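You operate a simulated robot arm through the tools that you are given. There is no shell and no other tool.

The job below is to be done with a simulated robot arm. You get a single attempt, and the scene is never put back.

Task
Plunge the blocked basin clear and rinse it from the right tap.
Fine: plug out first, laid between the taps; plunger back; tap shut; let the basin run dry. Set down upright: plunger.
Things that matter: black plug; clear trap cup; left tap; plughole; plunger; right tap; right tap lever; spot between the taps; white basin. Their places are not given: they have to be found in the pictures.

The check looks at the end state, three seconds after you hand in, the way a careful person would. Anything else that was tipped, shoved, dropped, spilled or broken makes it a failure.

Robot
A 7-joint arm with a two-finger parallel gripper, fixed in place. Base frame: the origin is on the floor under the middle of its stand, x ahead of it, y to its left, z up; the work surface is at about z = 0.72. Units: m, rad, N and s.
It reaches about 1.247 m from its shoulder. Its first joint turns from -2.304 to 2.304 rad. Payload 3.91 kg.
The TCP is the grasp point between the finger pads, 0.03 m short of the fingertips. In the tool frame z runs along the fingers and y along their closing line. Largest opening 0.11 m; finger width 0.02, thickness 0.01; the body of the gripper, 0.048 by 0.112 m, starts 0.055 m behind the TCP.
Orientation is that of the tool frame in the base frame, as a unit quaternion [x, y, z, w]. With the fingers straight down and closing along the base's y, the tool's x points along the base's -x, its y along +y and its z along -z.

Tools
- The arm moves only by the tool nudge_tool. Its argument "plan" is a list of rows, each an object of numbers (a shift or turn left out is 0, a gripper value left out holds the last): "tx", "ty", "tz": the shift along the tool's x, y, z in units of 25 mm (1.0 is 25 mm); "wx", "wy", "wz": the turn, a rotation vector about the tool's x, y, z in units of 4 degrees (1.0 is 4 degrees); "fingers": the gripper command, from -1 (shut) to 1 (fully open), values between in proportion. In form: [{"tx": .., "ty": .., "tz": .., "wx": .., "wy": .., "wz": .., "fingers": ..}, ...]. A call has 1 to 20 rows; each row shifts and turns the commanded pose from where the row before left it, along the tool's axes as they then stand. A call with a number of a shift or a turn outside -1 to 1 is refused whole. Each row takes 0.2 s and may step no farther than 0.05 m and 0.15 rad from the row before; otherwise, or with a gripper value out of range, the whole call is refused. Where a pose cannot be reached the arm comes as near as it can. A force on the tool above 90 N (or 10 N above the force at the start of the call, whichever is more), or a blocked arm, ends the call early, and 0.2 s more pass. Each finger travels about 0.108 m/s and halts on what it meets, pressing with about 21 N; the grip force reading is that of the motor and also rises with nothing between the fingers. The clock runs only during rows and for 0.2 s after the last one: add rows that do not move to give the fingers time. It gives the time, the measured TCP pose, the force on the tool (base axes), the opening and the grip force at its end, in the units of the frame above (readings bear some noise), with the torque about the TCP (base axes, N m) and any sound that the robot's microphone picked up.
- Cameras (640 x 400 px; columns grow to the right, rows downward): "scene" is fixed at [0.0511, 0.6487, 1.6292]; the picture's right is [-0.00, -1.00, 0.00], its down [-0.83, 0.00, -0.56] and it looks along [0.56, 0.00, -0.83] (base axes); focal length 272 px, centre (320, 200). "wrist" rides on the gripper at [0.072, 0.017, -0.103] in the tool frame; the picture's right is [-0.23, 0.97, 0.00], its down [-0.76, -0.18, -0.62] and it looks along [-0.61, -0.14, 0.78] (tool axes); focal length 222 px, centre (320, 200).
- capture(camera): a new picture of that camera. No time passes.
- pixel_to_xyz(camera, pixels): for up to 12 pixels [column, row] of the newest picture of that camera ("zoom" is the newest enlarged one), the place [x, y, z] in the base frame of the surface seen there, good to about 0.002 m. No time passes.
- zoom(camera, box): a new picture of the part [left, top, right, bottom] of that camera's present view, enlarged. No time passes.
- hand_in(): hands the job in; it is judged then, once.

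Leave the gripper open and the arm clear of the work at the hand-in unless told otherwise.

The tools are called after "Request:" as name(argument=value, ...) on one line, values as JSON. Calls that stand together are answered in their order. nudge_tool: Moves the arm, as the interface text tells. Its arguments: {"type":"object","properties":{"plan":{"type":"array","items":{"type":"object","properties":{"tx":{"type":"number"},"ty":{"type":"number"},"tz":{"type":"number"},"wx":{"type":"number"},"wy":{"type":"number"},"wz":{"type":"number"},"fingers":{"type":"number"}}}}},"required":["plan"]} The other tools are called the same way: capture (camera) takes a picture; pixel_to_xyz (camera, pixels) gives the place of the surface under pixels of a picture; zoom (camera, box) takes an enlarged picture of a part of a camera's view; hand_in () hands the job in.

At the start:

```text
time: 0.0
ee_pos: [0.4277, 0.5445, 1.2874]
orientation: [0.0, 1.0, 0.0, 0.0]
contact_force: [-0.4, 0.4, 0.0]
torque: [0.03, 0.01, -0.01]
grip_width: 0.1099
gripper_force: 0.1
```

scene: 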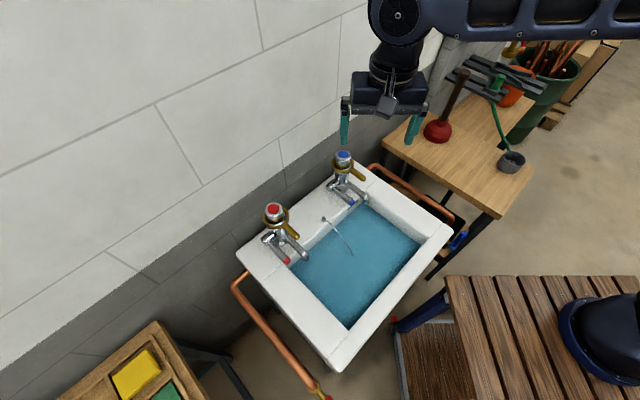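
wrist: 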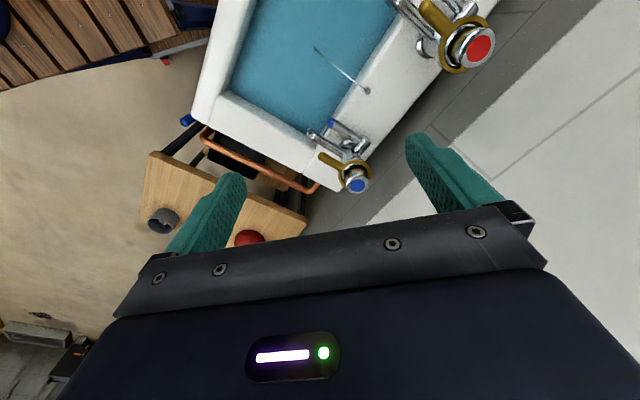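

I see a basin full of water with two taps (red top at about (273,210), blue top at about (343,157)), a chain leading into the water from about (323,218), and a plunger on the wooden table at (440,130). I'll take zooms to see the details before moving.

Request:
zoom(camera="scene", box=[220, 130, 460, 280])

Request:
zoom(camera="scene", box=[360, 40, 600, 190])

Request:
zoom(camera="scene", box=[220, 230, 460, 380])

Request:
zoom(camera="wrist", box=[180, 0, 500, 200])

```text
2.67 times, centred on (340, 205) of scene
```

zoom: 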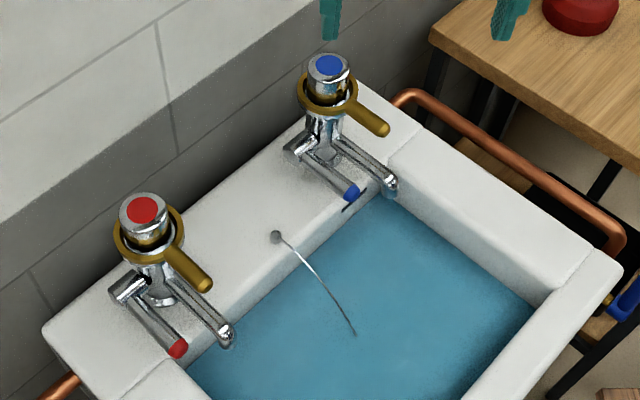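

```text
2.67 times, centred on (480, 115) of scene
```

zoom: 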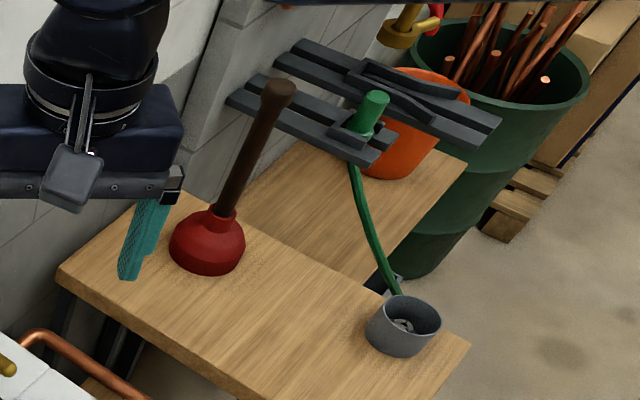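

```text
2.67 times, centred on (340, 305) of scene
```

zoom: 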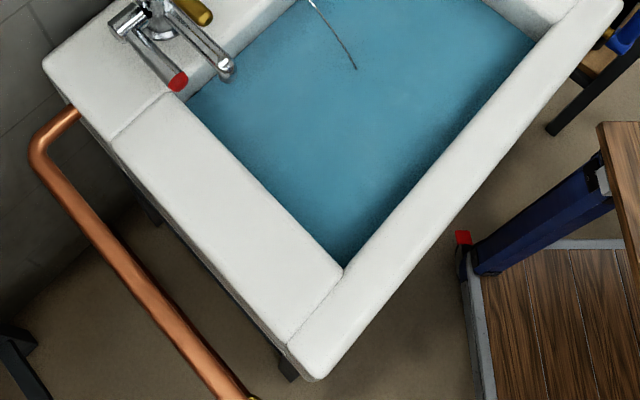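

```text
2.00 times, centred on (340, 100) of wrist
```

zoom: 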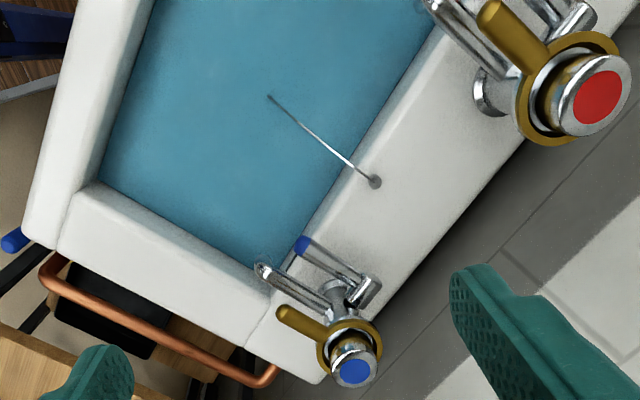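

Now I'll get 3D positions: basin rim corners, tap parts, the chain and the plunger in the scene picture.

Request:
pixel_to_xyz(camera="scene", pixels=[[240, 248], [337, 368], [450, 228], [358, 168], [273, 210], [343, 157], [323, 219], [352, 254], [287, 261], [306, 256], [352, 202], [367, 200]])

Request:
pixel_to_xyz(camera="scene", pixels=[[464, 74], [445, 120], [438, 132], [437, 142], [425, 130], [451, 130], [400, 130], [480, 160], [498, 215], [511, 160], [364, 178], [296, 235]])

Request:
capture(camera="scene")

```text
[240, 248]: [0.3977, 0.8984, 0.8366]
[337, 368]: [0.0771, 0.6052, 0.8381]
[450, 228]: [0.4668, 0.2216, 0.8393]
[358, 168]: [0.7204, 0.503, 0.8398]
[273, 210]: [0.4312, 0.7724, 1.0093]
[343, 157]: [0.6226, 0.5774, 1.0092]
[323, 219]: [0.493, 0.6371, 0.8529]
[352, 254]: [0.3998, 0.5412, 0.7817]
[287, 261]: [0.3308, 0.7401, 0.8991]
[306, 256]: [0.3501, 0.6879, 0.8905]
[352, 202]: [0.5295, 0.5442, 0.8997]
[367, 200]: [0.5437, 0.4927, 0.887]
```

```text
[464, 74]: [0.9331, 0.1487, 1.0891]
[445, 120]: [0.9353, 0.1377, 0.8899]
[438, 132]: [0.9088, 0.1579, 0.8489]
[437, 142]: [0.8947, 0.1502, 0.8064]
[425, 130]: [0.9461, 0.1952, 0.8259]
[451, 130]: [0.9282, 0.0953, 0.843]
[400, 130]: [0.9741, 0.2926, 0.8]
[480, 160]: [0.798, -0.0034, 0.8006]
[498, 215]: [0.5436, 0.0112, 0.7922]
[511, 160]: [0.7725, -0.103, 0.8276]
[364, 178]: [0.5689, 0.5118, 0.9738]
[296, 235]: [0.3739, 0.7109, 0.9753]
```

```text
taken
```

scene: 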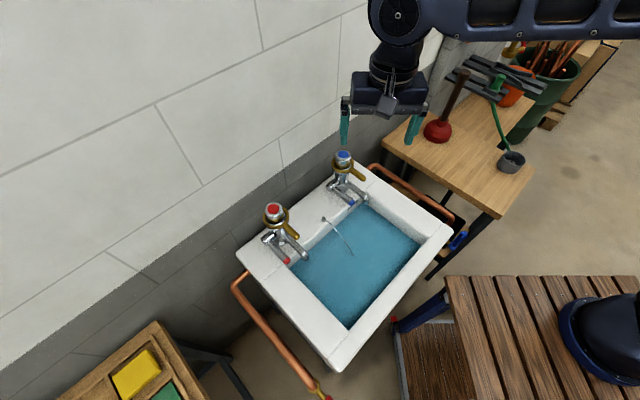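

I'll zoom tightly on each tap, and at the water where the chain enters, to tell levers from spouts.

Request:
zoom(camera="scene", box=[312, 140, 392, 215])

Request:
zoom(camera="scene", box=[245, 195, 325, 270])

Request:
zoom(camera="scene", box=[310, 205, 410, 300])

Request:
zoom(camera="wrist", box=[300, 100, 400, 200])

```text
5.33 times, centred on (352, 178) of scene
```

zoom: 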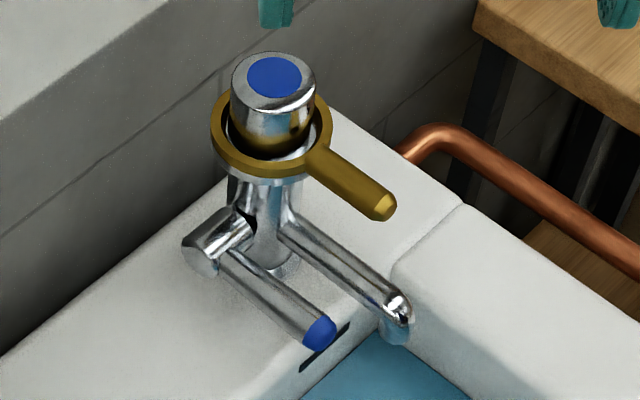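

```text
5.33 times, centred on (285, 232) of scene
```

zoom: 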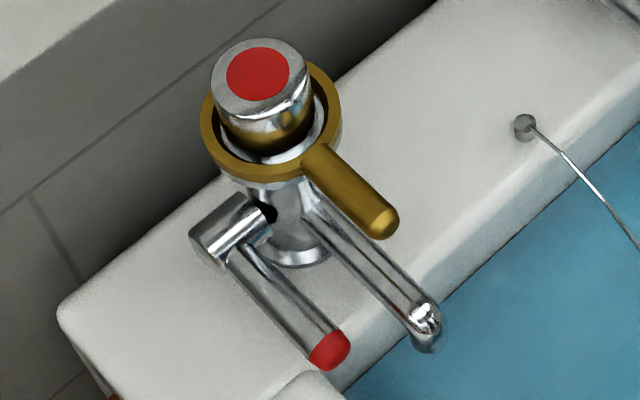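

```text
4.21 times, centred on (360, 252) of scene
```

zoom: 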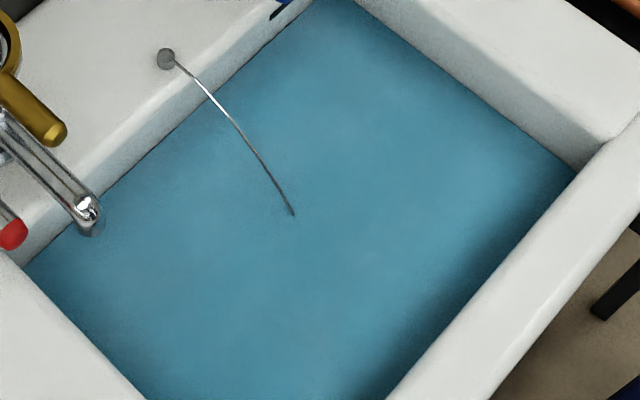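

```text
4.00 times, centred on (350, 150) of wrist
```

zoom: 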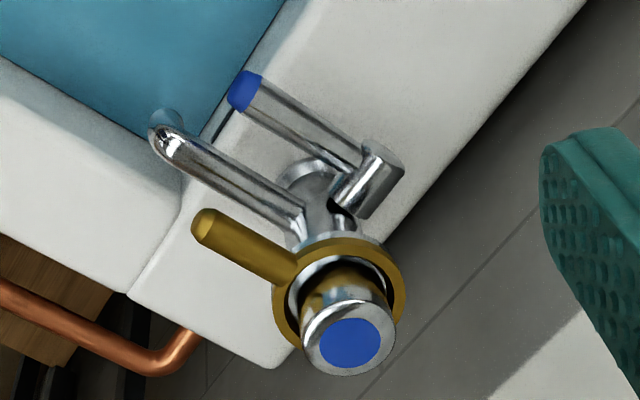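

The tap has a side stub with a coloured-tip chrome lever, a spout, and a gold ring with a handle round the neck. I'll query 3D points on these parts and on the plunger's neighbours (dark bars, green hose).

Request:
zoom(camera="scene", box=[312, 140, 392, 215])

Request:
pixel_to_xyz(camera="zoom", pixels=[[275, 75], [270, 130], [225, 150], [270, 165], [385, 205], [320, 165], [205, 250], [240, 230], [230, 265], [320, 333], [300, 240], [398, 310]])

Request:
zoom(camera="scene", box=[400, 40, 560, 180])

Request:
pixel_to_xyz(camera="zoom", pixels=[[258, 130], [245, 165], [220, 230], [195, 290], [170, 345], [160, 395], [230, 130], [330, 190], [420, 230], [430, 110], [400, 180], [330, 100]])

```text
5.33 times, centred on (352, 178) of scene
```

zoom: 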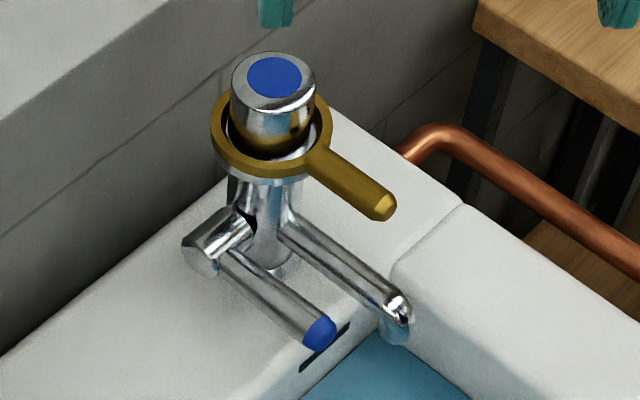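

```text
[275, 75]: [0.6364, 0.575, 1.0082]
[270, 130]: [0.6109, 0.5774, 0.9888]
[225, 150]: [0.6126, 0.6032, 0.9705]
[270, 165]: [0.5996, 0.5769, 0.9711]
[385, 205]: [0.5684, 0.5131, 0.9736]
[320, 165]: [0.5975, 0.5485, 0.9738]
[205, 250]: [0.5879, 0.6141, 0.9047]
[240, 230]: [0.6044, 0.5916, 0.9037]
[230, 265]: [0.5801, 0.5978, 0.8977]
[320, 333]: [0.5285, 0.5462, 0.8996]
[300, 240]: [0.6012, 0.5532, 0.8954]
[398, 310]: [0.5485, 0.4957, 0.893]
```

```text
2.86 times, centred on (480, 110) of scene
```

zoom: 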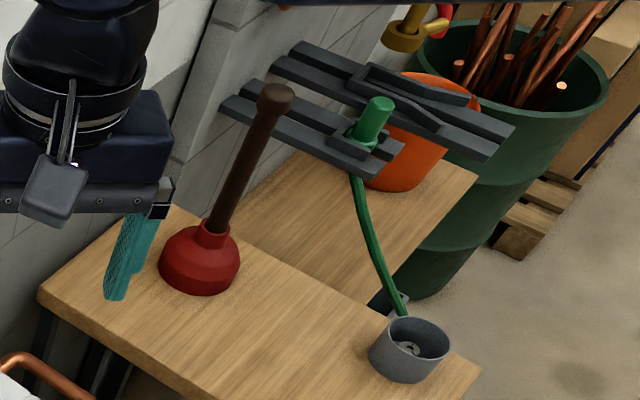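

```text
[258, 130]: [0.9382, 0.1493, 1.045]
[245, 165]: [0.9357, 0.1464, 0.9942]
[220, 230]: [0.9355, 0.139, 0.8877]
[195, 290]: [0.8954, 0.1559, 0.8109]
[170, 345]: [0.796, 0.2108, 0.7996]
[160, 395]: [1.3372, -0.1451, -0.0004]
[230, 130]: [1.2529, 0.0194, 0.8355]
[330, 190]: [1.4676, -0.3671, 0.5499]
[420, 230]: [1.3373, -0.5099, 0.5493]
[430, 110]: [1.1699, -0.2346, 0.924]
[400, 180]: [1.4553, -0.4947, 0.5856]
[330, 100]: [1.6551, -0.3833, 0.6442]
```

I'll query water points and the chain's end to find out water level and any hint of the plug under it.

Request:
pixel_to_xyz(camera="scene", pixels=[[353, 256], [356, 258], [360, 262], [340, 290], [390, 240], [350, 245], [345, 240], [340, 234], [330, 223], [350, 320], [347, 325], [415, 243]])

Request:
pixel_to_xyz(camera="scene", pixels=[[310, 230], [335, 212], [300, 240], [320, 228], [345, 215], [360, 206], [262, 265], [330, 200], [310, 205], [380, 205], [300, 300], [380, 305]])

```text
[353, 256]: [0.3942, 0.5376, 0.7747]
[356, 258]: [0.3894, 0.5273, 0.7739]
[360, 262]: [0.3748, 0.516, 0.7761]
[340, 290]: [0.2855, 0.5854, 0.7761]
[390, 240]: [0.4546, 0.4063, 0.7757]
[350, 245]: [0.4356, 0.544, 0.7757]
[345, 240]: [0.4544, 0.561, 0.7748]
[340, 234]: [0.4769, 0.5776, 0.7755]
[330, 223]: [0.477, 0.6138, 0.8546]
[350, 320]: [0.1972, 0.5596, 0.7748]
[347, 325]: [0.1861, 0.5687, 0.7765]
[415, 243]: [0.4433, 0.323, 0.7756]
```

```text
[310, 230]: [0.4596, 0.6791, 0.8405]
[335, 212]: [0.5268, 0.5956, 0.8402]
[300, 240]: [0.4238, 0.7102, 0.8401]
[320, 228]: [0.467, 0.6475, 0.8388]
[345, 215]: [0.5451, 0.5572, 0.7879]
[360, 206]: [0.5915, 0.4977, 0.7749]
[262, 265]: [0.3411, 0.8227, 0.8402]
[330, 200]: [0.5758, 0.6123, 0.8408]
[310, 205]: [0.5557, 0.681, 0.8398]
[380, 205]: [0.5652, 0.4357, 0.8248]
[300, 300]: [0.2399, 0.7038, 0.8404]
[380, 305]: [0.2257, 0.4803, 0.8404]
```

Water level is z≈0.775, ledge z=0.840, and the chain runs from the anchor (0.493,0.637) toward (0.40,0.54). The gripper is above the taps' level (z=1.29). I'll turn the tool 45° so that the closing line runs parallel to the back of the basin, and descend a bit to look into the water.

Request:
nudge_tool(plan=[{"wz": -1}, {"wz": -1}, {"wz": -1}, {"wz": -1}, {"wz": -1}, {"wz": -1}, {"wz": -1}, {"wz": -1}, {"wz": -1}, {"wz": -1}, {"wz": -1}, {"wz": -0.25}, {"tz": 1}, {"tz": 1}, {"tz": 1}, {"tz": 1}])

Request:
capture(camera="wrist")

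Request:
capture(camera="scene")

```text
time: 3.4
ee_pos: [0.4279, 0.5449, 1.1853]
orientation: [-0.383, 0.924, 0.0, 0.001]
contact_force: [-0.3, 0.5, -0.3]
torque: [-0.02, -0.03, 0.02]
grip_width: 0.1102
gripper_force: 0.0
```

```text
taken
```

wrist: 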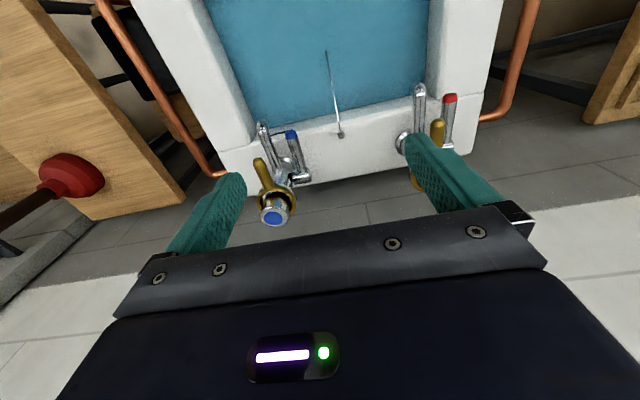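

```text
taken
```

scene: 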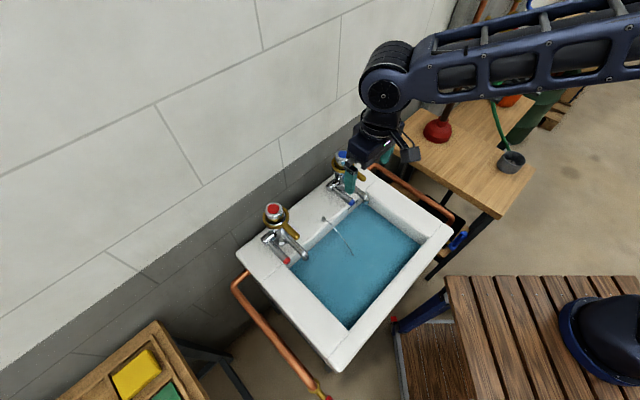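

I'll zoom into the wrist view around the chain's end at (328,55) to look for the plug through the water.

Request:
zoom(camera="wrist", box=[260, 0, 400, 100])

Request:
pixel_to_xyz(camera="wrist", pixels=[[327, 52], [329, 65], [333, 95], [337, 118], [340, 134], [300, 30], [275, 215], [290, 135], [262, 165], [266, 127]])

```text
4.00 times, centred on (330, 50) of wrist
```

zoom: 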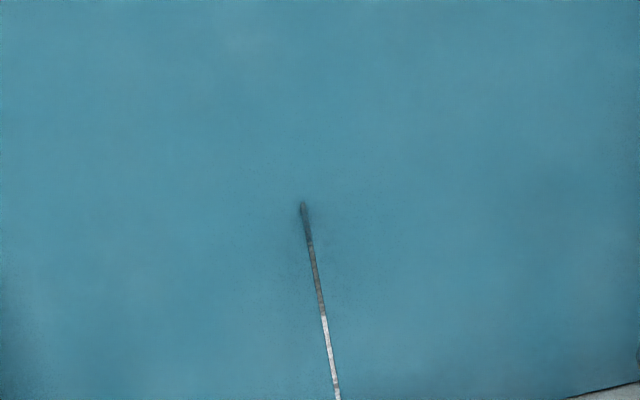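

```text
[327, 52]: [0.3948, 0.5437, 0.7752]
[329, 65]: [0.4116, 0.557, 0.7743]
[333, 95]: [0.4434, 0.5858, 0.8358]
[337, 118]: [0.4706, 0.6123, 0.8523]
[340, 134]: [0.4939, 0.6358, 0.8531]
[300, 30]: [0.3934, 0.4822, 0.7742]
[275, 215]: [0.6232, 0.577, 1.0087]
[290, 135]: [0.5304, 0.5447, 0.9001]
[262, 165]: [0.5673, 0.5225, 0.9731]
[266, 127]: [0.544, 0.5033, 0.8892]
```

The water is opaque, only the chain shows, entering at about (0.395,0.542,0.775). I'll go lower and a bit forward (away from the wall) for a closer look.

Request:
nudge_tool(plan=[{"tx": 1, "tz": 1}, {"tx": 1, "tz": 1}, {"tx": 1, "tz": 1}, {"tx": 1, "tz": 1}, {"tx": 1, "tz": 1, "ty": 0.8}, {"tx": 0.5, "tz": 1}, {"tz": 1}, {"tz": 1}, {"tz": 1}])

Request:
capture(camera="wrist")

Request:
zoom(camera="wrist", box=[220, 60, 420, 185])

```text
time: 5.4
ee_pos: [0.3192, 0.4621, 0.9619]
orientation: [-0.383, 0.924, 0.0, 0.0]
contact_force: [-0.1, 0.5, 0.0]
torque: [0.0, -0.02, -0.01]
grip_width: 0.11
gripper_force: 0.0
```

```text
taken
```

wrist: 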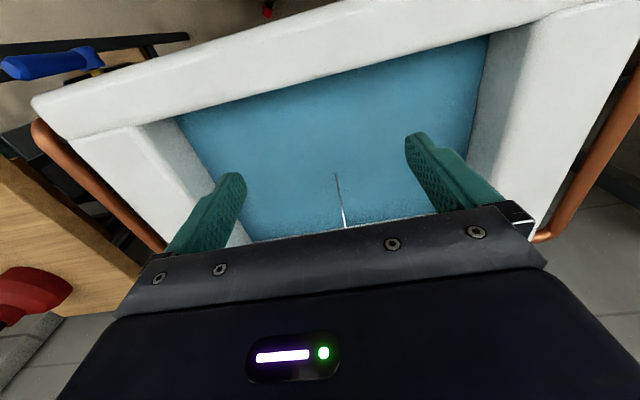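

```text
3.20 times, centred on (320, 122) of wrist
```

zoom: 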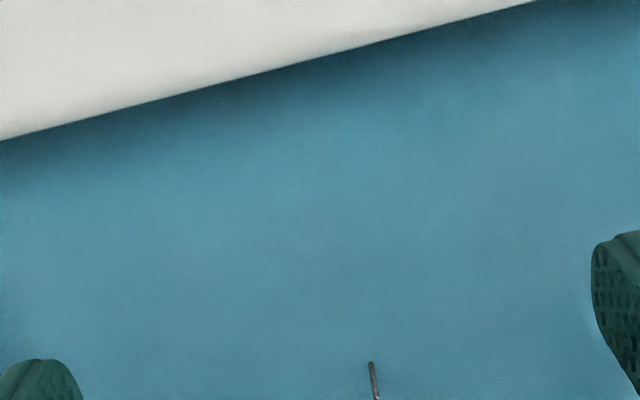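

The chain enters at wrist pixel (336,173). I'll query it and the basin's inner walls.

Request:
pixel_to_xyz(camera="wrist", pixels=[[336, 173], [336, 176], [338, 185], [341, 200], [343, 215], [335, 165], [335, 72], [225, 100], [440, 45], [190, 120], [475, 130], [490, 40]])

```text
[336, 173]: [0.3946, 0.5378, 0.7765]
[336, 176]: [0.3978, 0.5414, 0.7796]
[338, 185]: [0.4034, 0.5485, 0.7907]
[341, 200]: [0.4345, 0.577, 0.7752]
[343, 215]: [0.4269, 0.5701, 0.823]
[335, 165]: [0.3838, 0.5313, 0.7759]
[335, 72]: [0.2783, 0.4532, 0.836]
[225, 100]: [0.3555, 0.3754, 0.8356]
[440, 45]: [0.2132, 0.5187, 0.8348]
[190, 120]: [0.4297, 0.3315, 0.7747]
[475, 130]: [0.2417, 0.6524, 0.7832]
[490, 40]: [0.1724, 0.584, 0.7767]
```

Chain points fit a smooth curve that extrapolates to the plug at roughly (0.37,0.51), below the water. I'll move above that point with fingers half open and lower to the water surface.

Request:
nudge_tool(plan=[{"tx": -1, "fingers": 0.6}, {"tx": -1}, {"tx": -0.9}, {"tz": 1}, {"tz": 1}, {"tz": 1}, {"tz": 1}, {"tz": 1}, {"tz": 1}])

Request:
capture(camera="wrist")

Request:
zoom(camera="scene", box=[220, 130, 460, 280])

```text
time: 7.4
ee_pos: [0.3702, 0.5129, 0.8118]
orientation: [-0.384, 0.923, 0.0, 0.001]
contact_force: [0.1, -0.6, 0.4]
torque: [0.02, -0.02, -0.04]
grip_width: 0.0878
gripper_force: 0.0
```

```text
taken
```

wrist: 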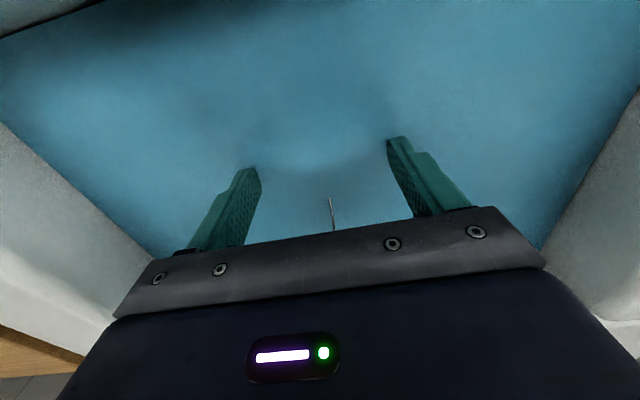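

```text
2.67 times, centred on (340, 205) of scene
```

zoom: 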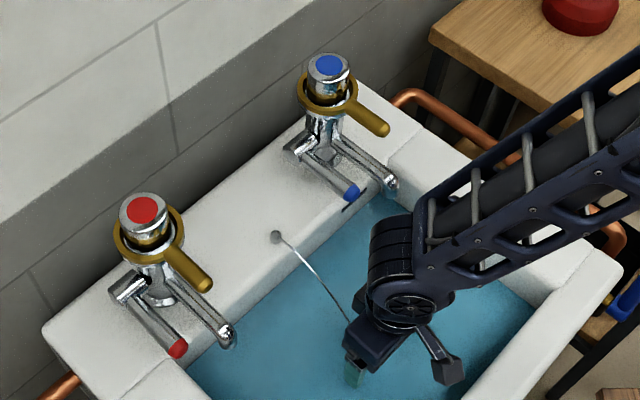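

I'll zoom in on the wrist view between the fingers.

Request:
zoom(camera="wrist", box=[240, 60, 420, 235])

Request:
pixel_to_xyz(camera="wrist", pixels=[[331, 199], [332, 210], [332, 220], [333, 228], [320, 160], [310, 130], [250, 168], [400, 138]])

```text
2.29 times, centred on (330, 148) of wrist
```

zoom: 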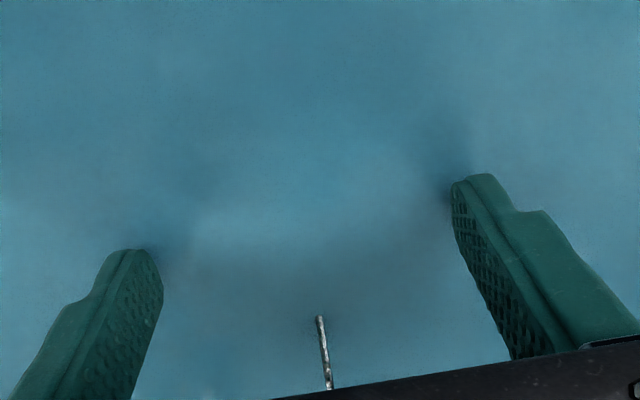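

```text
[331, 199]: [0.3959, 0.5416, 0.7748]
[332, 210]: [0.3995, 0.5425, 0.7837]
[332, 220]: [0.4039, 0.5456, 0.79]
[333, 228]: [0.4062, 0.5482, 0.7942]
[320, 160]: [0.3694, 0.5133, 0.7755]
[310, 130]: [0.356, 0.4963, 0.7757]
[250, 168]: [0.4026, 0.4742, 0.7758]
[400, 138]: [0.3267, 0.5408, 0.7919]
```

Lowering slowly into the water over the estimated plug position, watching force.

Request:
nudge_tool(plan=[{"tz": 0.4}, {"tz": 0.4}, {"tz": 0.4}, {"tz": 0.4}, {"tz": 0.3}, {"tz": 0.3}])

```text
time: 8.8
ee_pos: [0.3667, 0.512, 0.7563]
orientation: [-0.383, 0.924, -0.001, 0.0]
contact_force: [0.4, -0.8, -0.9]
torque: [0.01, -0.01, 0.02]
grip_width: 0.0879
gripper_force: 0.1
```

No contact yet (tips at z≈0.726). Continuing in 5 mm steps.

Request:
nudge_tool(plan=[{"tz": 0.2}, {"tz": 0.2}, {"tz": 0.2}, {"tz": 0.2}, {"tz": 0.2}])

```text
time: 9.5
ee_pos: [0.3675, 0.5144, 0.7494]
orientation: [-0.383, 0.924, 0.001, 0.002]
contact_force: [-10.2, -15.1, 36.5]
torque: [-0.87, 0.41, 0.4]
grip_width: 0.0867
gripper_force: 0.1
stopped in row 3: the force on the tool passed its limit at 110 N (the readings are from after the stop); the commanded pose is now the measured one
```

Contact at TCP z≈0.749, so the floor is about z=0.719. The chain curve then puts the plug nearer (0.382,0.526). I'll rise 6 mm, shift 18 mm toward the wall and close.

Request:
nudge_tool(plan=[{"tz": -0.25}, {"tx": -0.4}, {"tx": -0.35}, {"fingers": -1}, {}, {}, {}, {}])

Request:
capture(camera="wrist")

```text
time: 11.3
ee_pos: [0.384, 0.5248, 0.7533]
orientation: [-0.381, 0.925, 0.0, 0.003]
contact_force: [37.8, -46.1, 10.6]
torque: [-1.97, -0.97, -0.86]
grip_width: 0.0716
gripper_force: 45.1
```

```text
taken
```

wrist: 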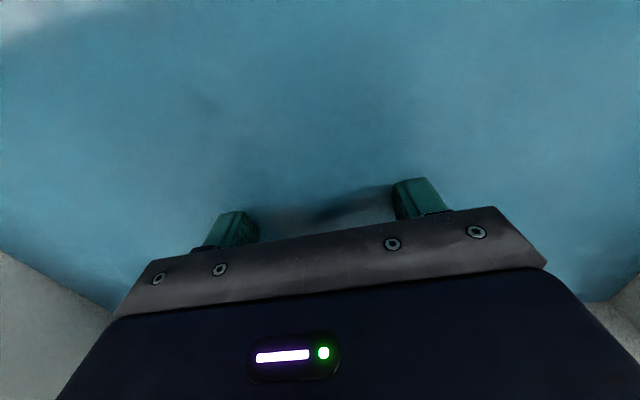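

Fingers stopped at 0.0716 m on something, with a side force of about 59 N along the back-edge direction, so I'm a little off-centre. I'll shift toward that side to relieve the force.

Request:
nudge_tool(plan=[{"ty": -0.15}, {}])

```text
time: 11.9
ee_pos: [0.3841, 0.5255, 0.7544]
orientation: [-0.382, 0.924, 0.002, 0.002]
contact_force: [23.7, -17.1, -11.6]
torque: [-0.04, -1.0, -1.01]
grip_width: 0.0717
gripper_force: 44.8
```

Side force fell. A bit more shift, then a small lift to see whether the thing comes up.

Request:
nudge_tool(plan=[{"ty": -0.12}, {}, {"tz": -0.2}, {"tz": -0.2}])

Request:
capture(camera="wrist")

```text
time: 12.9
ee_pos: [0.3872, 0.5217, 0.7665]
orientation: [-0.383, 0.924, 0.001, 0.002]
contact_force: [0.2, 0.2, -0.3]
torque: [-0.01, 0.01, -0.01]
grip_width: 0.0486
gripper_force: 21.0
```

```text
taken
```

wrist: 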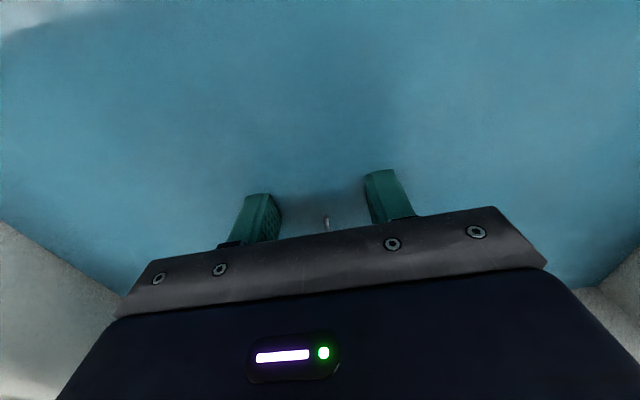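

Now grip width 0.0486 and no outside force. I'll wait two rows to see if the fingers stay at this width.

Request:
nudge_tool(plan=[{}, {}])

Request:
zoom(camera="wrist", box=[220, 140, 420, 260])

```text
time: 13.5
ee_pos: [0.3863, 0.5207, 0.7654]
orientation: [-0.383, 0.924, 0.001, 0.002]
contact_force: [-0.2, 0.7, -1.0]
torque: [-0.01, -0.01, -0.01]
grip_width: 0.0483
gripper_force: 20.8
```

```text
3.20 times, centred on (320, 200) of wrist
```

zoom: 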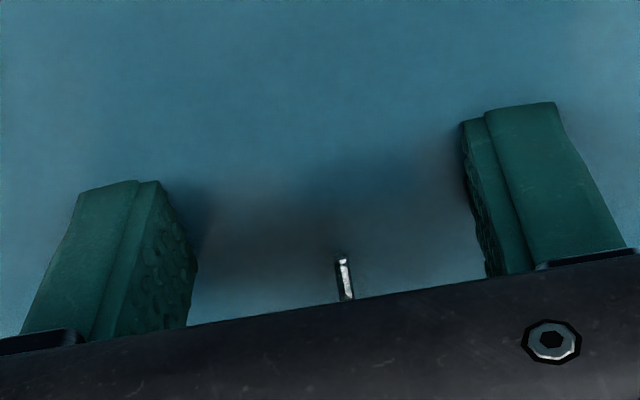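

Something 0.048 m wide is held with no outside force. I'll lift gently by ~6 cm and look whether the plug comes out with the fingers.

Request:
nudge_tool(plan=[{"tz": -0.4}, {"tz": -0.4}, {"tz": -0.4}, {"tz": -0.4}, {"tz": -0.4}, {"tz": -0.4}])

Request:
capture(camera="wrist")

Request:
zoom(camera="scene", box=[260, 160, 420, 300])

```text
time: 14.9
ee_pos: [0.3864, 0.5219, 0.8249]
orientation: [-0.382, 0.924, 0.0, 0.002]
contact_force: [0.5, 0.1, -0.3]
torque: [-0.02, -0.03, -0.02]
grip_width: 0.0483
gripper_force: 20.6
```

```text
taken
```

wrist: 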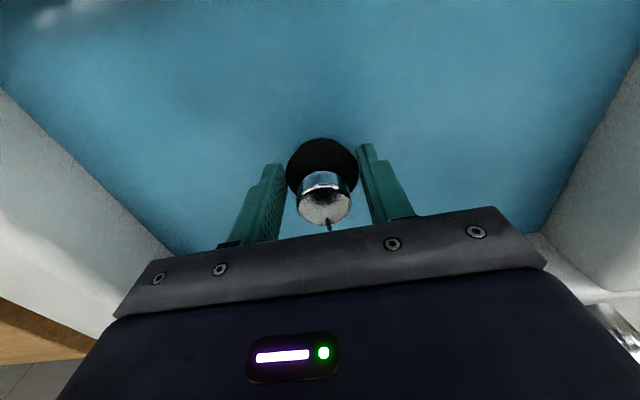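

```text
2.86 times, centred on (340, 230) of scene
```

zoom: 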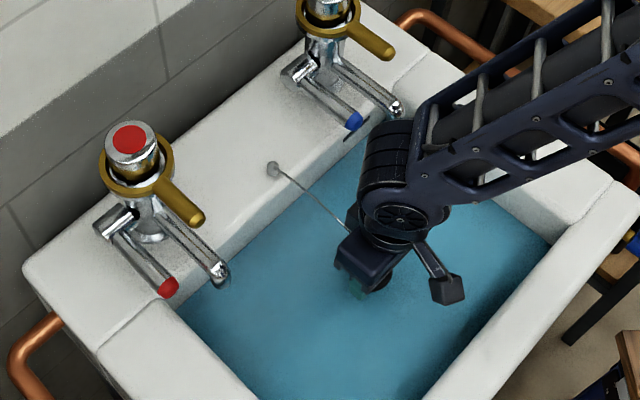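

The black plug with its chrome knob is held. I'll zoom to see how it sits in the fingers and measure it.

Request:
zoom(camera="wrist", box=[220, 110, 420, 240])

Request:
pixel_to_xyz(camera="zoom", pixels=[[330, 110], [330, 160], [250, 180], [420, 180], [335, 215], [340, 300], [270, 260], [400, 260], [330, 185], [340, 360]])

```text
3.08 times, centred on (320, 175) of wrist
```

zoom: 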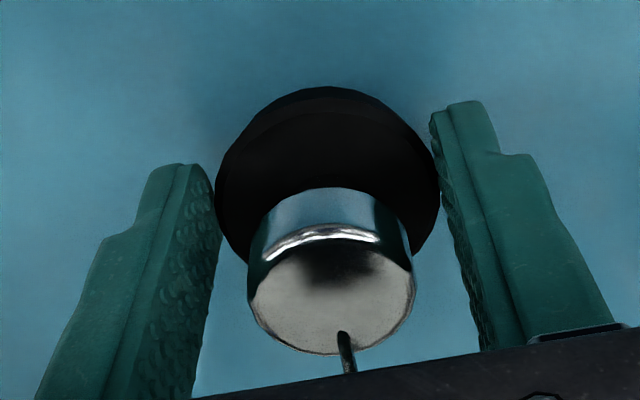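

```text
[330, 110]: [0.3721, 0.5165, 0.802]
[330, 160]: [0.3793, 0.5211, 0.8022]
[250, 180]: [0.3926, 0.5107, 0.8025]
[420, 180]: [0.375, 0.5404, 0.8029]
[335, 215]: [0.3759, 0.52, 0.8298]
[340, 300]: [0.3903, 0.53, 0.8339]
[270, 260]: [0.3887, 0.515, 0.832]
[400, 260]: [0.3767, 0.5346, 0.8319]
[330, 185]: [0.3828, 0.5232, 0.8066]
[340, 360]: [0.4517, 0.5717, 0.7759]
```

The plug hangs level (disc top z=0.802, TCP z=0.825). I'll check the wall distance and look at the full scene before moving it.

Request:
capture(camera="scene")

Request:
pixel_to_xyz(camera="scene", pixels=[[200, 150], [250, 170], [300, 160], [300, 190], [320, 180], [230, 235], [300, 205], [315, 195], [420, 120], [450, 90], [390, 190], [500, 60]])

```text
taken
```

scene: 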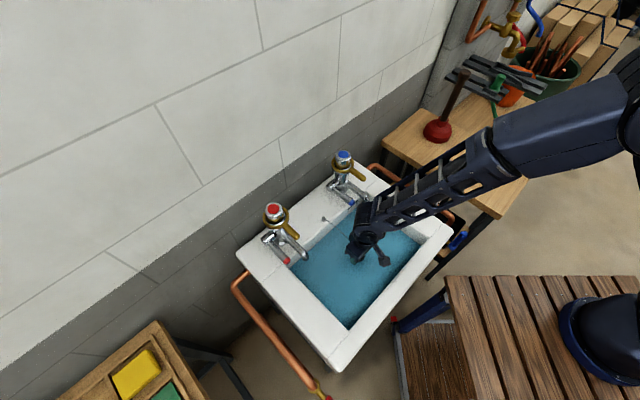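

```text
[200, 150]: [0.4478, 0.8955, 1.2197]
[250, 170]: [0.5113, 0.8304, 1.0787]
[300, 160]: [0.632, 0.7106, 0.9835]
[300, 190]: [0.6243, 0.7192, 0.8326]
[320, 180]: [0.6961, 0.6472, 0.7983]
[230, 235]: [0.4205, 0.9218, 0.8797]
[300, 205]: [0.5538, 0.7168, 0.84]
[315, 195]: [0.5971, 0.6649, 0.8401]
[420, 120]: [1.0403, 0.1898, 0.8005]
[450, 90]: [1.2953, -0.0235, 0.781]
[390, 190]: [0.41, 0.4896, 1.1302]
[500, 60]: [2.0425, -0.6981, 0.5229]
```

Wall is at about 0.10 m behind the tap line, so the hand fits. I'll raise the plug to TCP z≈0.93 and then carry it part-way toward the ledge.

Request:
nudge_tool(plan=[{"tz": -1}, {"tz": -1}, {"tz": -1}, {"tz": -1}, {"tz": -0.2}, {"tx": -0.8}, {"tx": -0.8}, {"tx": -0.8}, {"tx": -0.8}, {"tx": -0.8}, {}])

Request:
capture(camera="scene")

Request:
capture(camera="wrist")

```text
time: 17.3
ee_pos: [0.455, 0.5935, 0.9304]
orientation: [-0.382, 0.924, 0.0, 0.002]
contact_force: [0.1, -0.8, -0.5]
torque: [-0.03, -0.04, 0.01]
grip_width: 0.0482
gripper_force: 21.1
```

```text
taken
```

scene: 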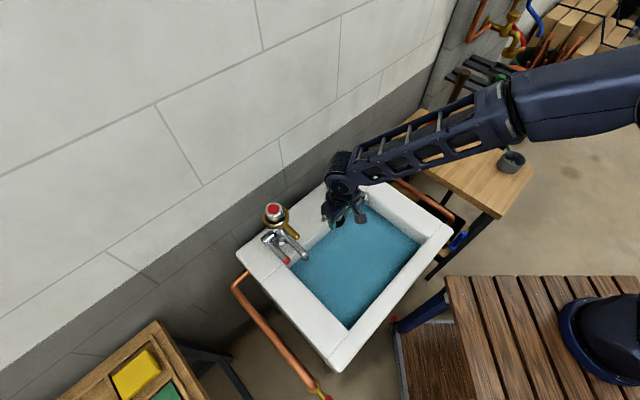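

```text
taken
```

wrist: 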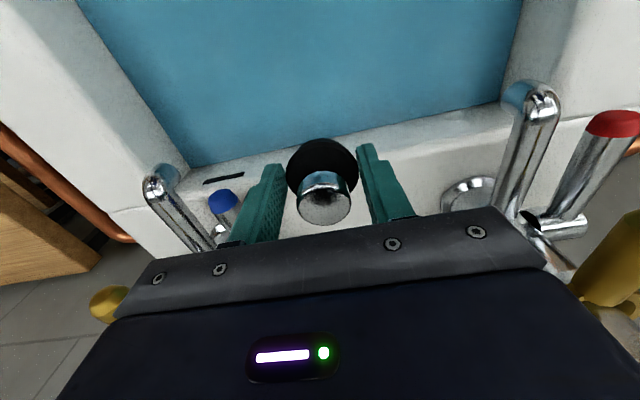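

I'll check the clearance between the forearm and the right tap by querying forearm surface points near (350,160)-(400,150).

Request:
pixel_to_xyz(camera="scene", pixels=[[335, 165], [342, 185], [352, 160], [370, 165], [385, 160], [400, 150], [430, 140], [480, 115], [365, 180], [343, 210]])

Request:
zoom(camera="scene", box=[290, 120, 430, 240])

```text
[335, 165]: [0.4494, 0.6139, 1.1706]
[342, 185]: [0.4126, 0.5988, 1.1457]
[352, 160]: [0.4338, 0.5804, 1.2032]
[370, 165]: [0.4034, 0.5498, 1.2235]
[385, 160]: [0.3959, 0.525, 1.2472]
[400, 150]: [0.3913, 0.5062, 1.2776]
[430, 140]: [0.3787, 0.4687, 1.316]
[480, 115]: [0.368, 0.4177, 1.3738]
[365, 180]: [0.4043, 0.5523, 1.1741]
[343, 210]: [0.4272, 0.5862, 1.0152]
```

```text
3.33 times, centred on (360, 180) of scene
```

zoom: 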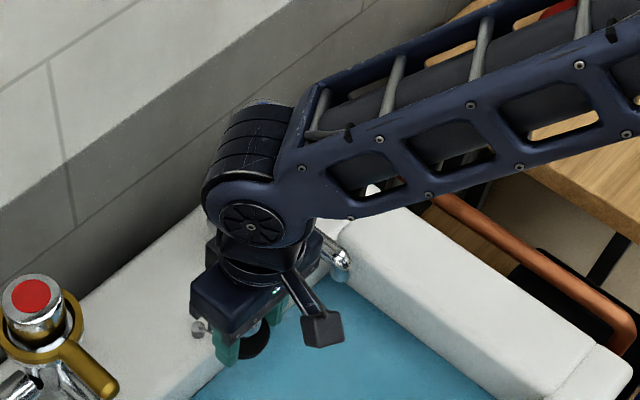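

Forearm is at z≥1.15, well above the taps. I'll continue to the ledge midpoint (0.53,0.672), keeping z≈0.93.

Request:
nudge_tool(plan=[{"tx": -0.8, "ty": 0.05}, {"tx": -0.8, "ty": 0.05}, {"tx": -0.8}, {"tx": -0.8}, {"tx": -0.6}, {"tx": -0.45}, {}])

Request:
capture(camera="scene")

Request:
capture(camera="wrist")

```text
time: 18.9
ee_pos: [0.531, 0.6681, 0.9317]
orientation: [-0.383, 0.924, 0.001, 0.002]
contact_force: [-0.1, 0.1, -0.1]
torque: [0.0, -0.01, 0.0]
grip_width: 0.0486
gripper_force: 21.2
```

```text
taken
```

scene: 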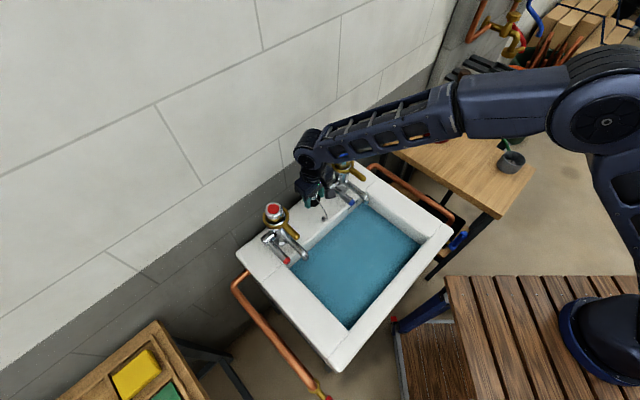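

```text
taken
```

wrist: 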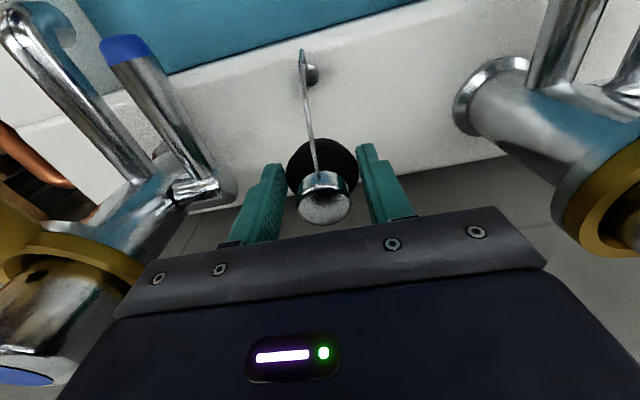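

The plug is right between the taps with chain to the anchor. Now lower, gently at the end, until it touches the ledge.

Request:
nudge_tool(plan=[{"tz": 0.6}, {"tz": 0.4}, {"tz": 0.2}, {"tz": 0.2}, {}])

Request:
capture(camera="wrist")

```text
time: 20.1
ee_pos: [0.5304, 0.6687, 0.8959]
orientation: [-0.383, 0.924, 0.001, 0.001]
contact_force: [-0.4, -0.2, -1.0]
torque: [-0.01, 0.01, 0.0]
grip_width: 0.0482
gripper_force: 20.6
```

```text
taken
```

wrist: 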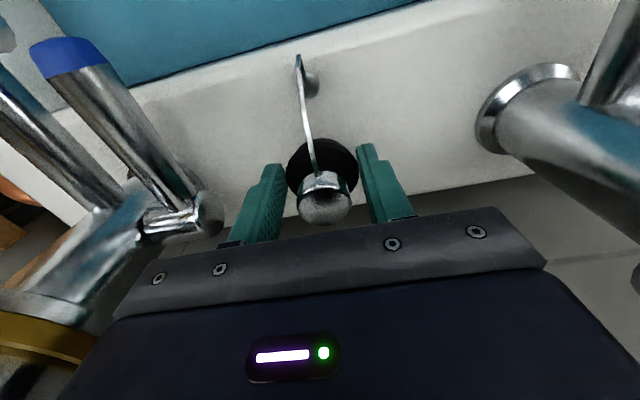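

Still free. Lowering in 2.5 mm steps.

Request:
nudge_tool(plan=[{"tz": 0.1}, {"tz": 0.1}, {"tz": 0.1}, {"tz": 0.1}, {}])

```text
time: 21.3
ee_pos: [0.5312, 0.6687, 0.8859]
orientation: [-0.382, 0.924, 0.001, 0.002]
contact_force: [-0.4, 0.7, -0.6]
torque: [0.0, 0.0, -0.02]
grip_width: 0.0483
gripper_force: 20.8
```

Request:
nudge_tool(plan=[{"tz": 0.1}, {"tz": 0.1}, {"tz": 0.1}, {}])

Request:
zoom(camera="wrist", box=[220, 40, 420, 240])

```text
time: 22.3
ee_pos: [0.5303, 0.6703, 0.8787]
orientation: [-0.382, 0.924, 0.0, 0.002]
contact_force: [0.2, 0.0, -0.6]
torque: [0.01, 0.0, 0.03]
grip_width: 0.0483
gripper_force: 21.3
```

```text
2.00 times, centred on (320, 140) of wrist
```

zoom: 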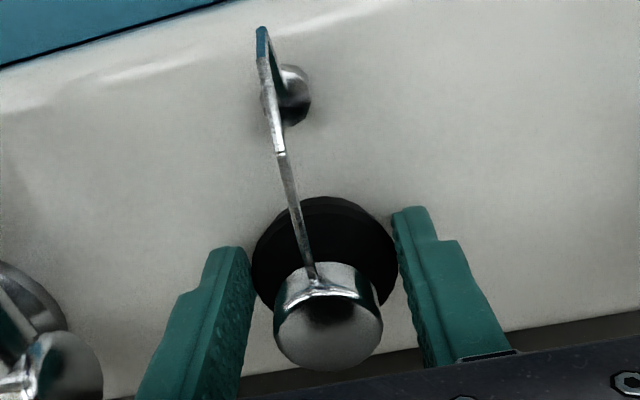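

Close to the ledge now. Continuing in 1.5–2 mm steps.

Request:
nudge_tool(plan=[{"tz": 0.08}, {"tz": 0.08}, {}])

```text
time: 23.1
ee_pos: [0.5322, 0.6709, 0.8766]
orientation: [-0.383, 0.924, 0.001, 0.004]
contact_force: [-1.6, -4.8, 29.4]
torque: [-0.11, -0.04, -0.05]
grip_width: 0.0485
gripper_force: 20.6
```

29 N upward: the plug rests on the ledge. I'll ease off 1 mm, open to about 0.075 m and lift straight up.

Request:
nudge_tool(plan=[{"tz": -0.05}, {"fingers": 0.0}, {"fingers": 0.35}, {}, {}])

Request:
capture(camera="wrist")

```text
time: 24.3
ee_pos: [0.5319, 0.6689, 0.8755]
orientation: [-0.383, 0.924, 0.001, 0.002]
contact_force: [-0.5, -0.6, 0.2]
torque: [0.01, 0.0, 0.01]
grip_width: 0.0741
gripper_force: 0.2
```

```text
taken
```

wrist: 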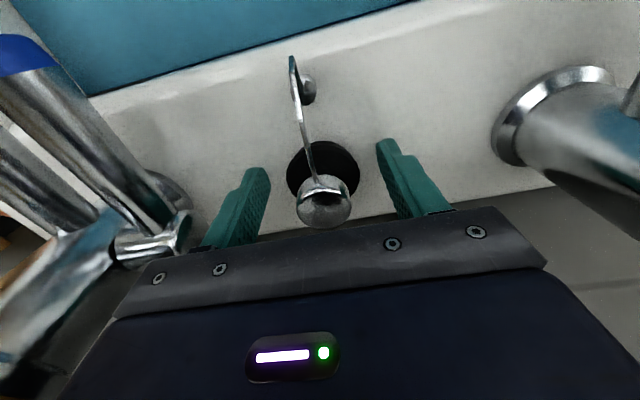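

Released; the plug stands on its own. Lifting straight up to z≈1.15.

Request:
nudge_tool(plan=[{"tz": -0.4}, {"tz": -0.8}, {"tz": -1}, {"tz": -1}, {"tz": -1}, {"tz": -1}, {"tz": -1}, {"tz": -1}, {"tz": -1}, {"tz": -1}, {"tz": -1}, {"tz": -1}])

Request:
capture(camera="wrist")

Request:
capture(camera="scene")

```text
time: 26.9
ee_pos: [0.5292, 0.6684, 1.1576]
orientation: [-0.383, 0.924, 0.001, 0.001]
contact_force: [0.1, 0.5, -0.9]
torque: [-0.04, 0.05, 0.02]
grip_width: 0.0743
gripper_force: 0.1
```

```text
taken
```

wrist: 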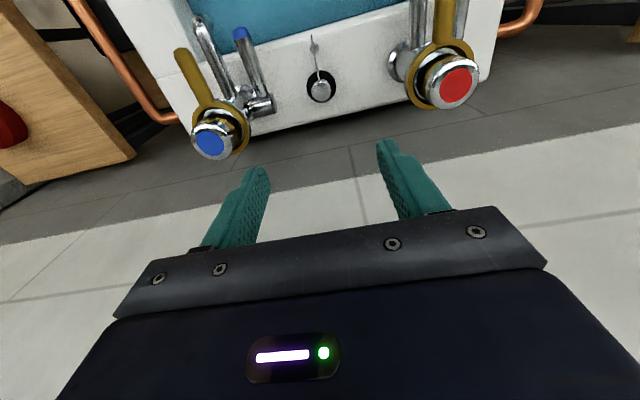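

```text
taken
```

scene: 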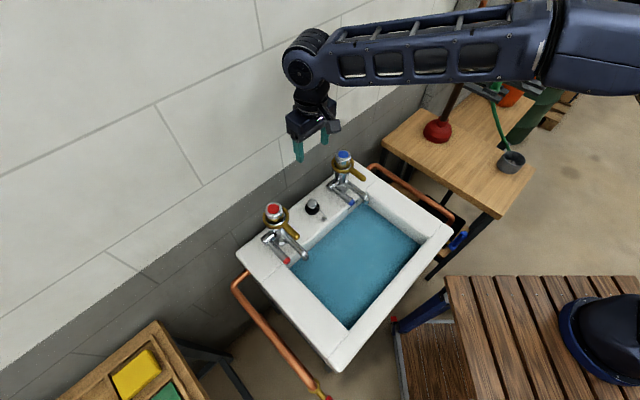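

The plug stands between the taps at scene (312,207), water still in (blocked). Next the plunger: I'll travel high to about (0.85,0.15,1.25) and look at it closely.

Request:
nudge_tool(plan=[{"ty": -1, "tz": -0.4}, {"ty": -1, "tz": -0.4}, {"ty": -1, "tz": -0.4, "tx": 0.3}, {"ty": -1, "tz": -0.4, "tx": 0.3}, {"ty": -1, "tz": -0.4, "tx": 0.3}, {"ty": -1, "tz": -0.4, "tx": 0.3}, {"ty": -1, "tz": -0.4, "tx": 0.3}, {"ty": -1, "tz": -0.4, "tx": 0.3}, {"ty": -1, "tz": -0.4, "tx": 0.3}, {"ty": -1, "tx": 0.3}, {"ty": -1, "tx": 0.3}, {"ty": -1, "tx": 0.3}, {"ty": -1, "tx": 0.3}, {"ty": -1, "tx": 0.3}, {"ty": -1, "tx": 0.3}, {"ty": -1, "tx": 0.3}, {"ty": -1, "tx": 0.3}, {"ty": -1, "tx": 0.3}])

Request:
capture(camera="wrist")

Request:
capture(camera="scene")

```text
time: 30.7
ee_pos: [0.7631, 0.2657, 1.2451]
orientation: [-0.382, 0.924, 0.001, 0.001]
contact_force: [0.5, 0.3, 0.2]
torque: [-0.05, -0.01, -0.01]
grip_width: 0.0743
gripper_force: 0.1
```

```text
taken
```

wrist: 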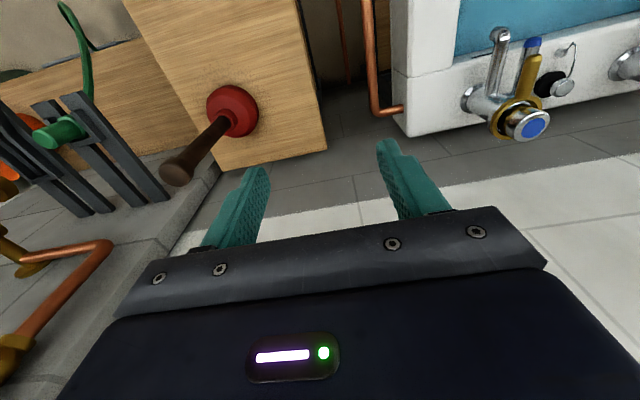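

```text
taken
```

scene: 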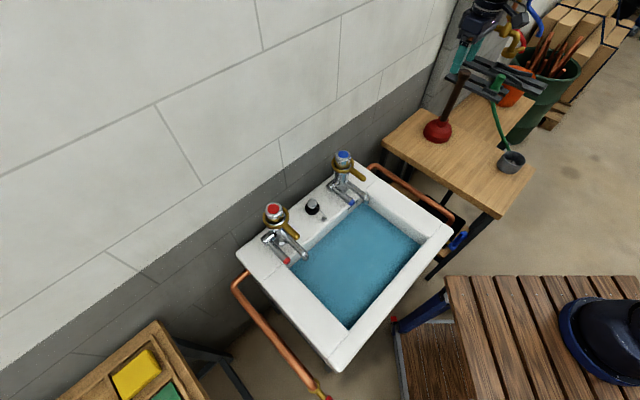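

The plunger: handle top at wrist (178,172), cup at (232,112). I'll measure points along it.

Request:
zoom(camera="wrist", box=[140, 70, 300, 190])

Request:
pixel_to_xyz(camera="wrist", pixels=[[173, 176], [180, 170], [195, 152], [210, 137], [222, 124], [228, 112], [257, 112], [207, 112], [232, 86], [235, 133], [245, 125], [221, 118]])

```text
3.33 times, centred on (220, 130) of wrist
```

zoom: 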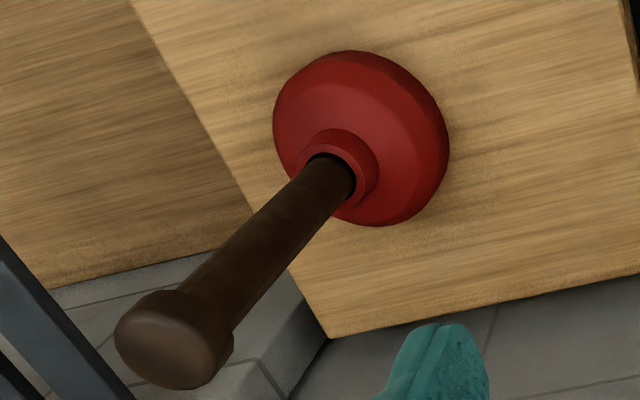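

```text
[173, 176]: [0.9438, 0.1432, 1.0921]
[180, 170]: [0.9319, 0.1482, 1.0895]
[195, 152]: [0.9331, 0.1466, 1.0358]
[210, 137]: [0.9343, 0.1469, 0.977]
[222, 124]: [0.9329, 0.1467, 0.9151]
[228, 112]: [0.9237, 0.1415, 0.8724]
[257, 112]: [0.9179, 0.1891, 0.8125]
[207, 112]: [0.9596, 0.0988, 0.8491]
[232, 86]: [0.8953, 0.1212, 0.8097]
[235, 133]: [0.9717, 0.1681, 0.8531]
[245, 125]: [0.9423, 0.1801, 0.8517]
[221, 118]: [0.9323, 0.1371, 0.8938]
```

Handle axis is vertical at about (0.945,0.142), top z=1.092, cup bottom on the table (z=0.80). I'll move above it at z≈1.245 first.

Request:
nudge_tool(plan=[{"ty": -1, "tx": -0.2}, {"ty": -1, "tx": -0.2}, {"ty": -1, "tx": -0.2}, {"ty": -1, "tx": -0.2}, {"ty": -1, "tx": -0.2}, {"ty": -1, "tx": -0.2}, {"ty": -1, "tx": -0.2}, {"ty": -1, "tx": -0.2}, {"ty": -0.65, "tx": -0.04}, {}])

Request:
capture(camera="wrist")

Request:
zoom(camera="scene", box=[380, 0, 580, 160])

```text
time: 32.9
ee_pos: [0.9459, 0.1413, 1.2447]
orientation: [-0.383, 0.924, 0.0, 0.001]
contact_force: [0.7, -0.1, 0.2]
torque: [-0.01, -0.02, 0.03]
grip_width: 0.0743
gripper_force: 0.1
```

```text
taken
```

wrist: 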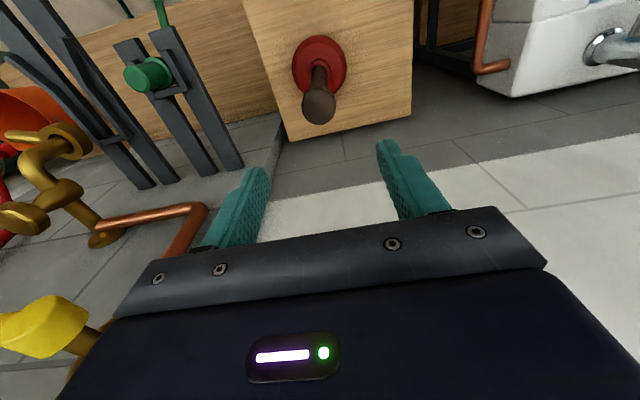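

```text
2.50 times, centred on (480, 80) of scene
```

zoom: 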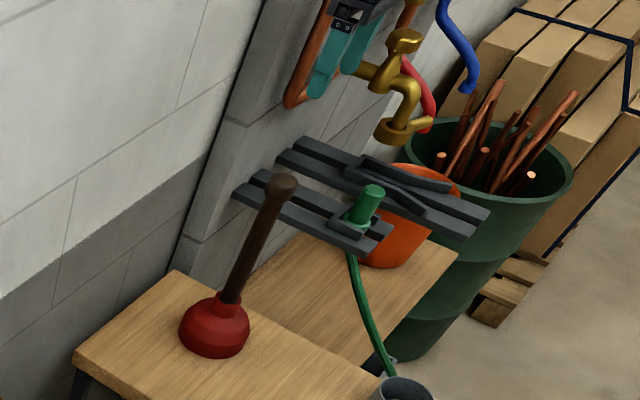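

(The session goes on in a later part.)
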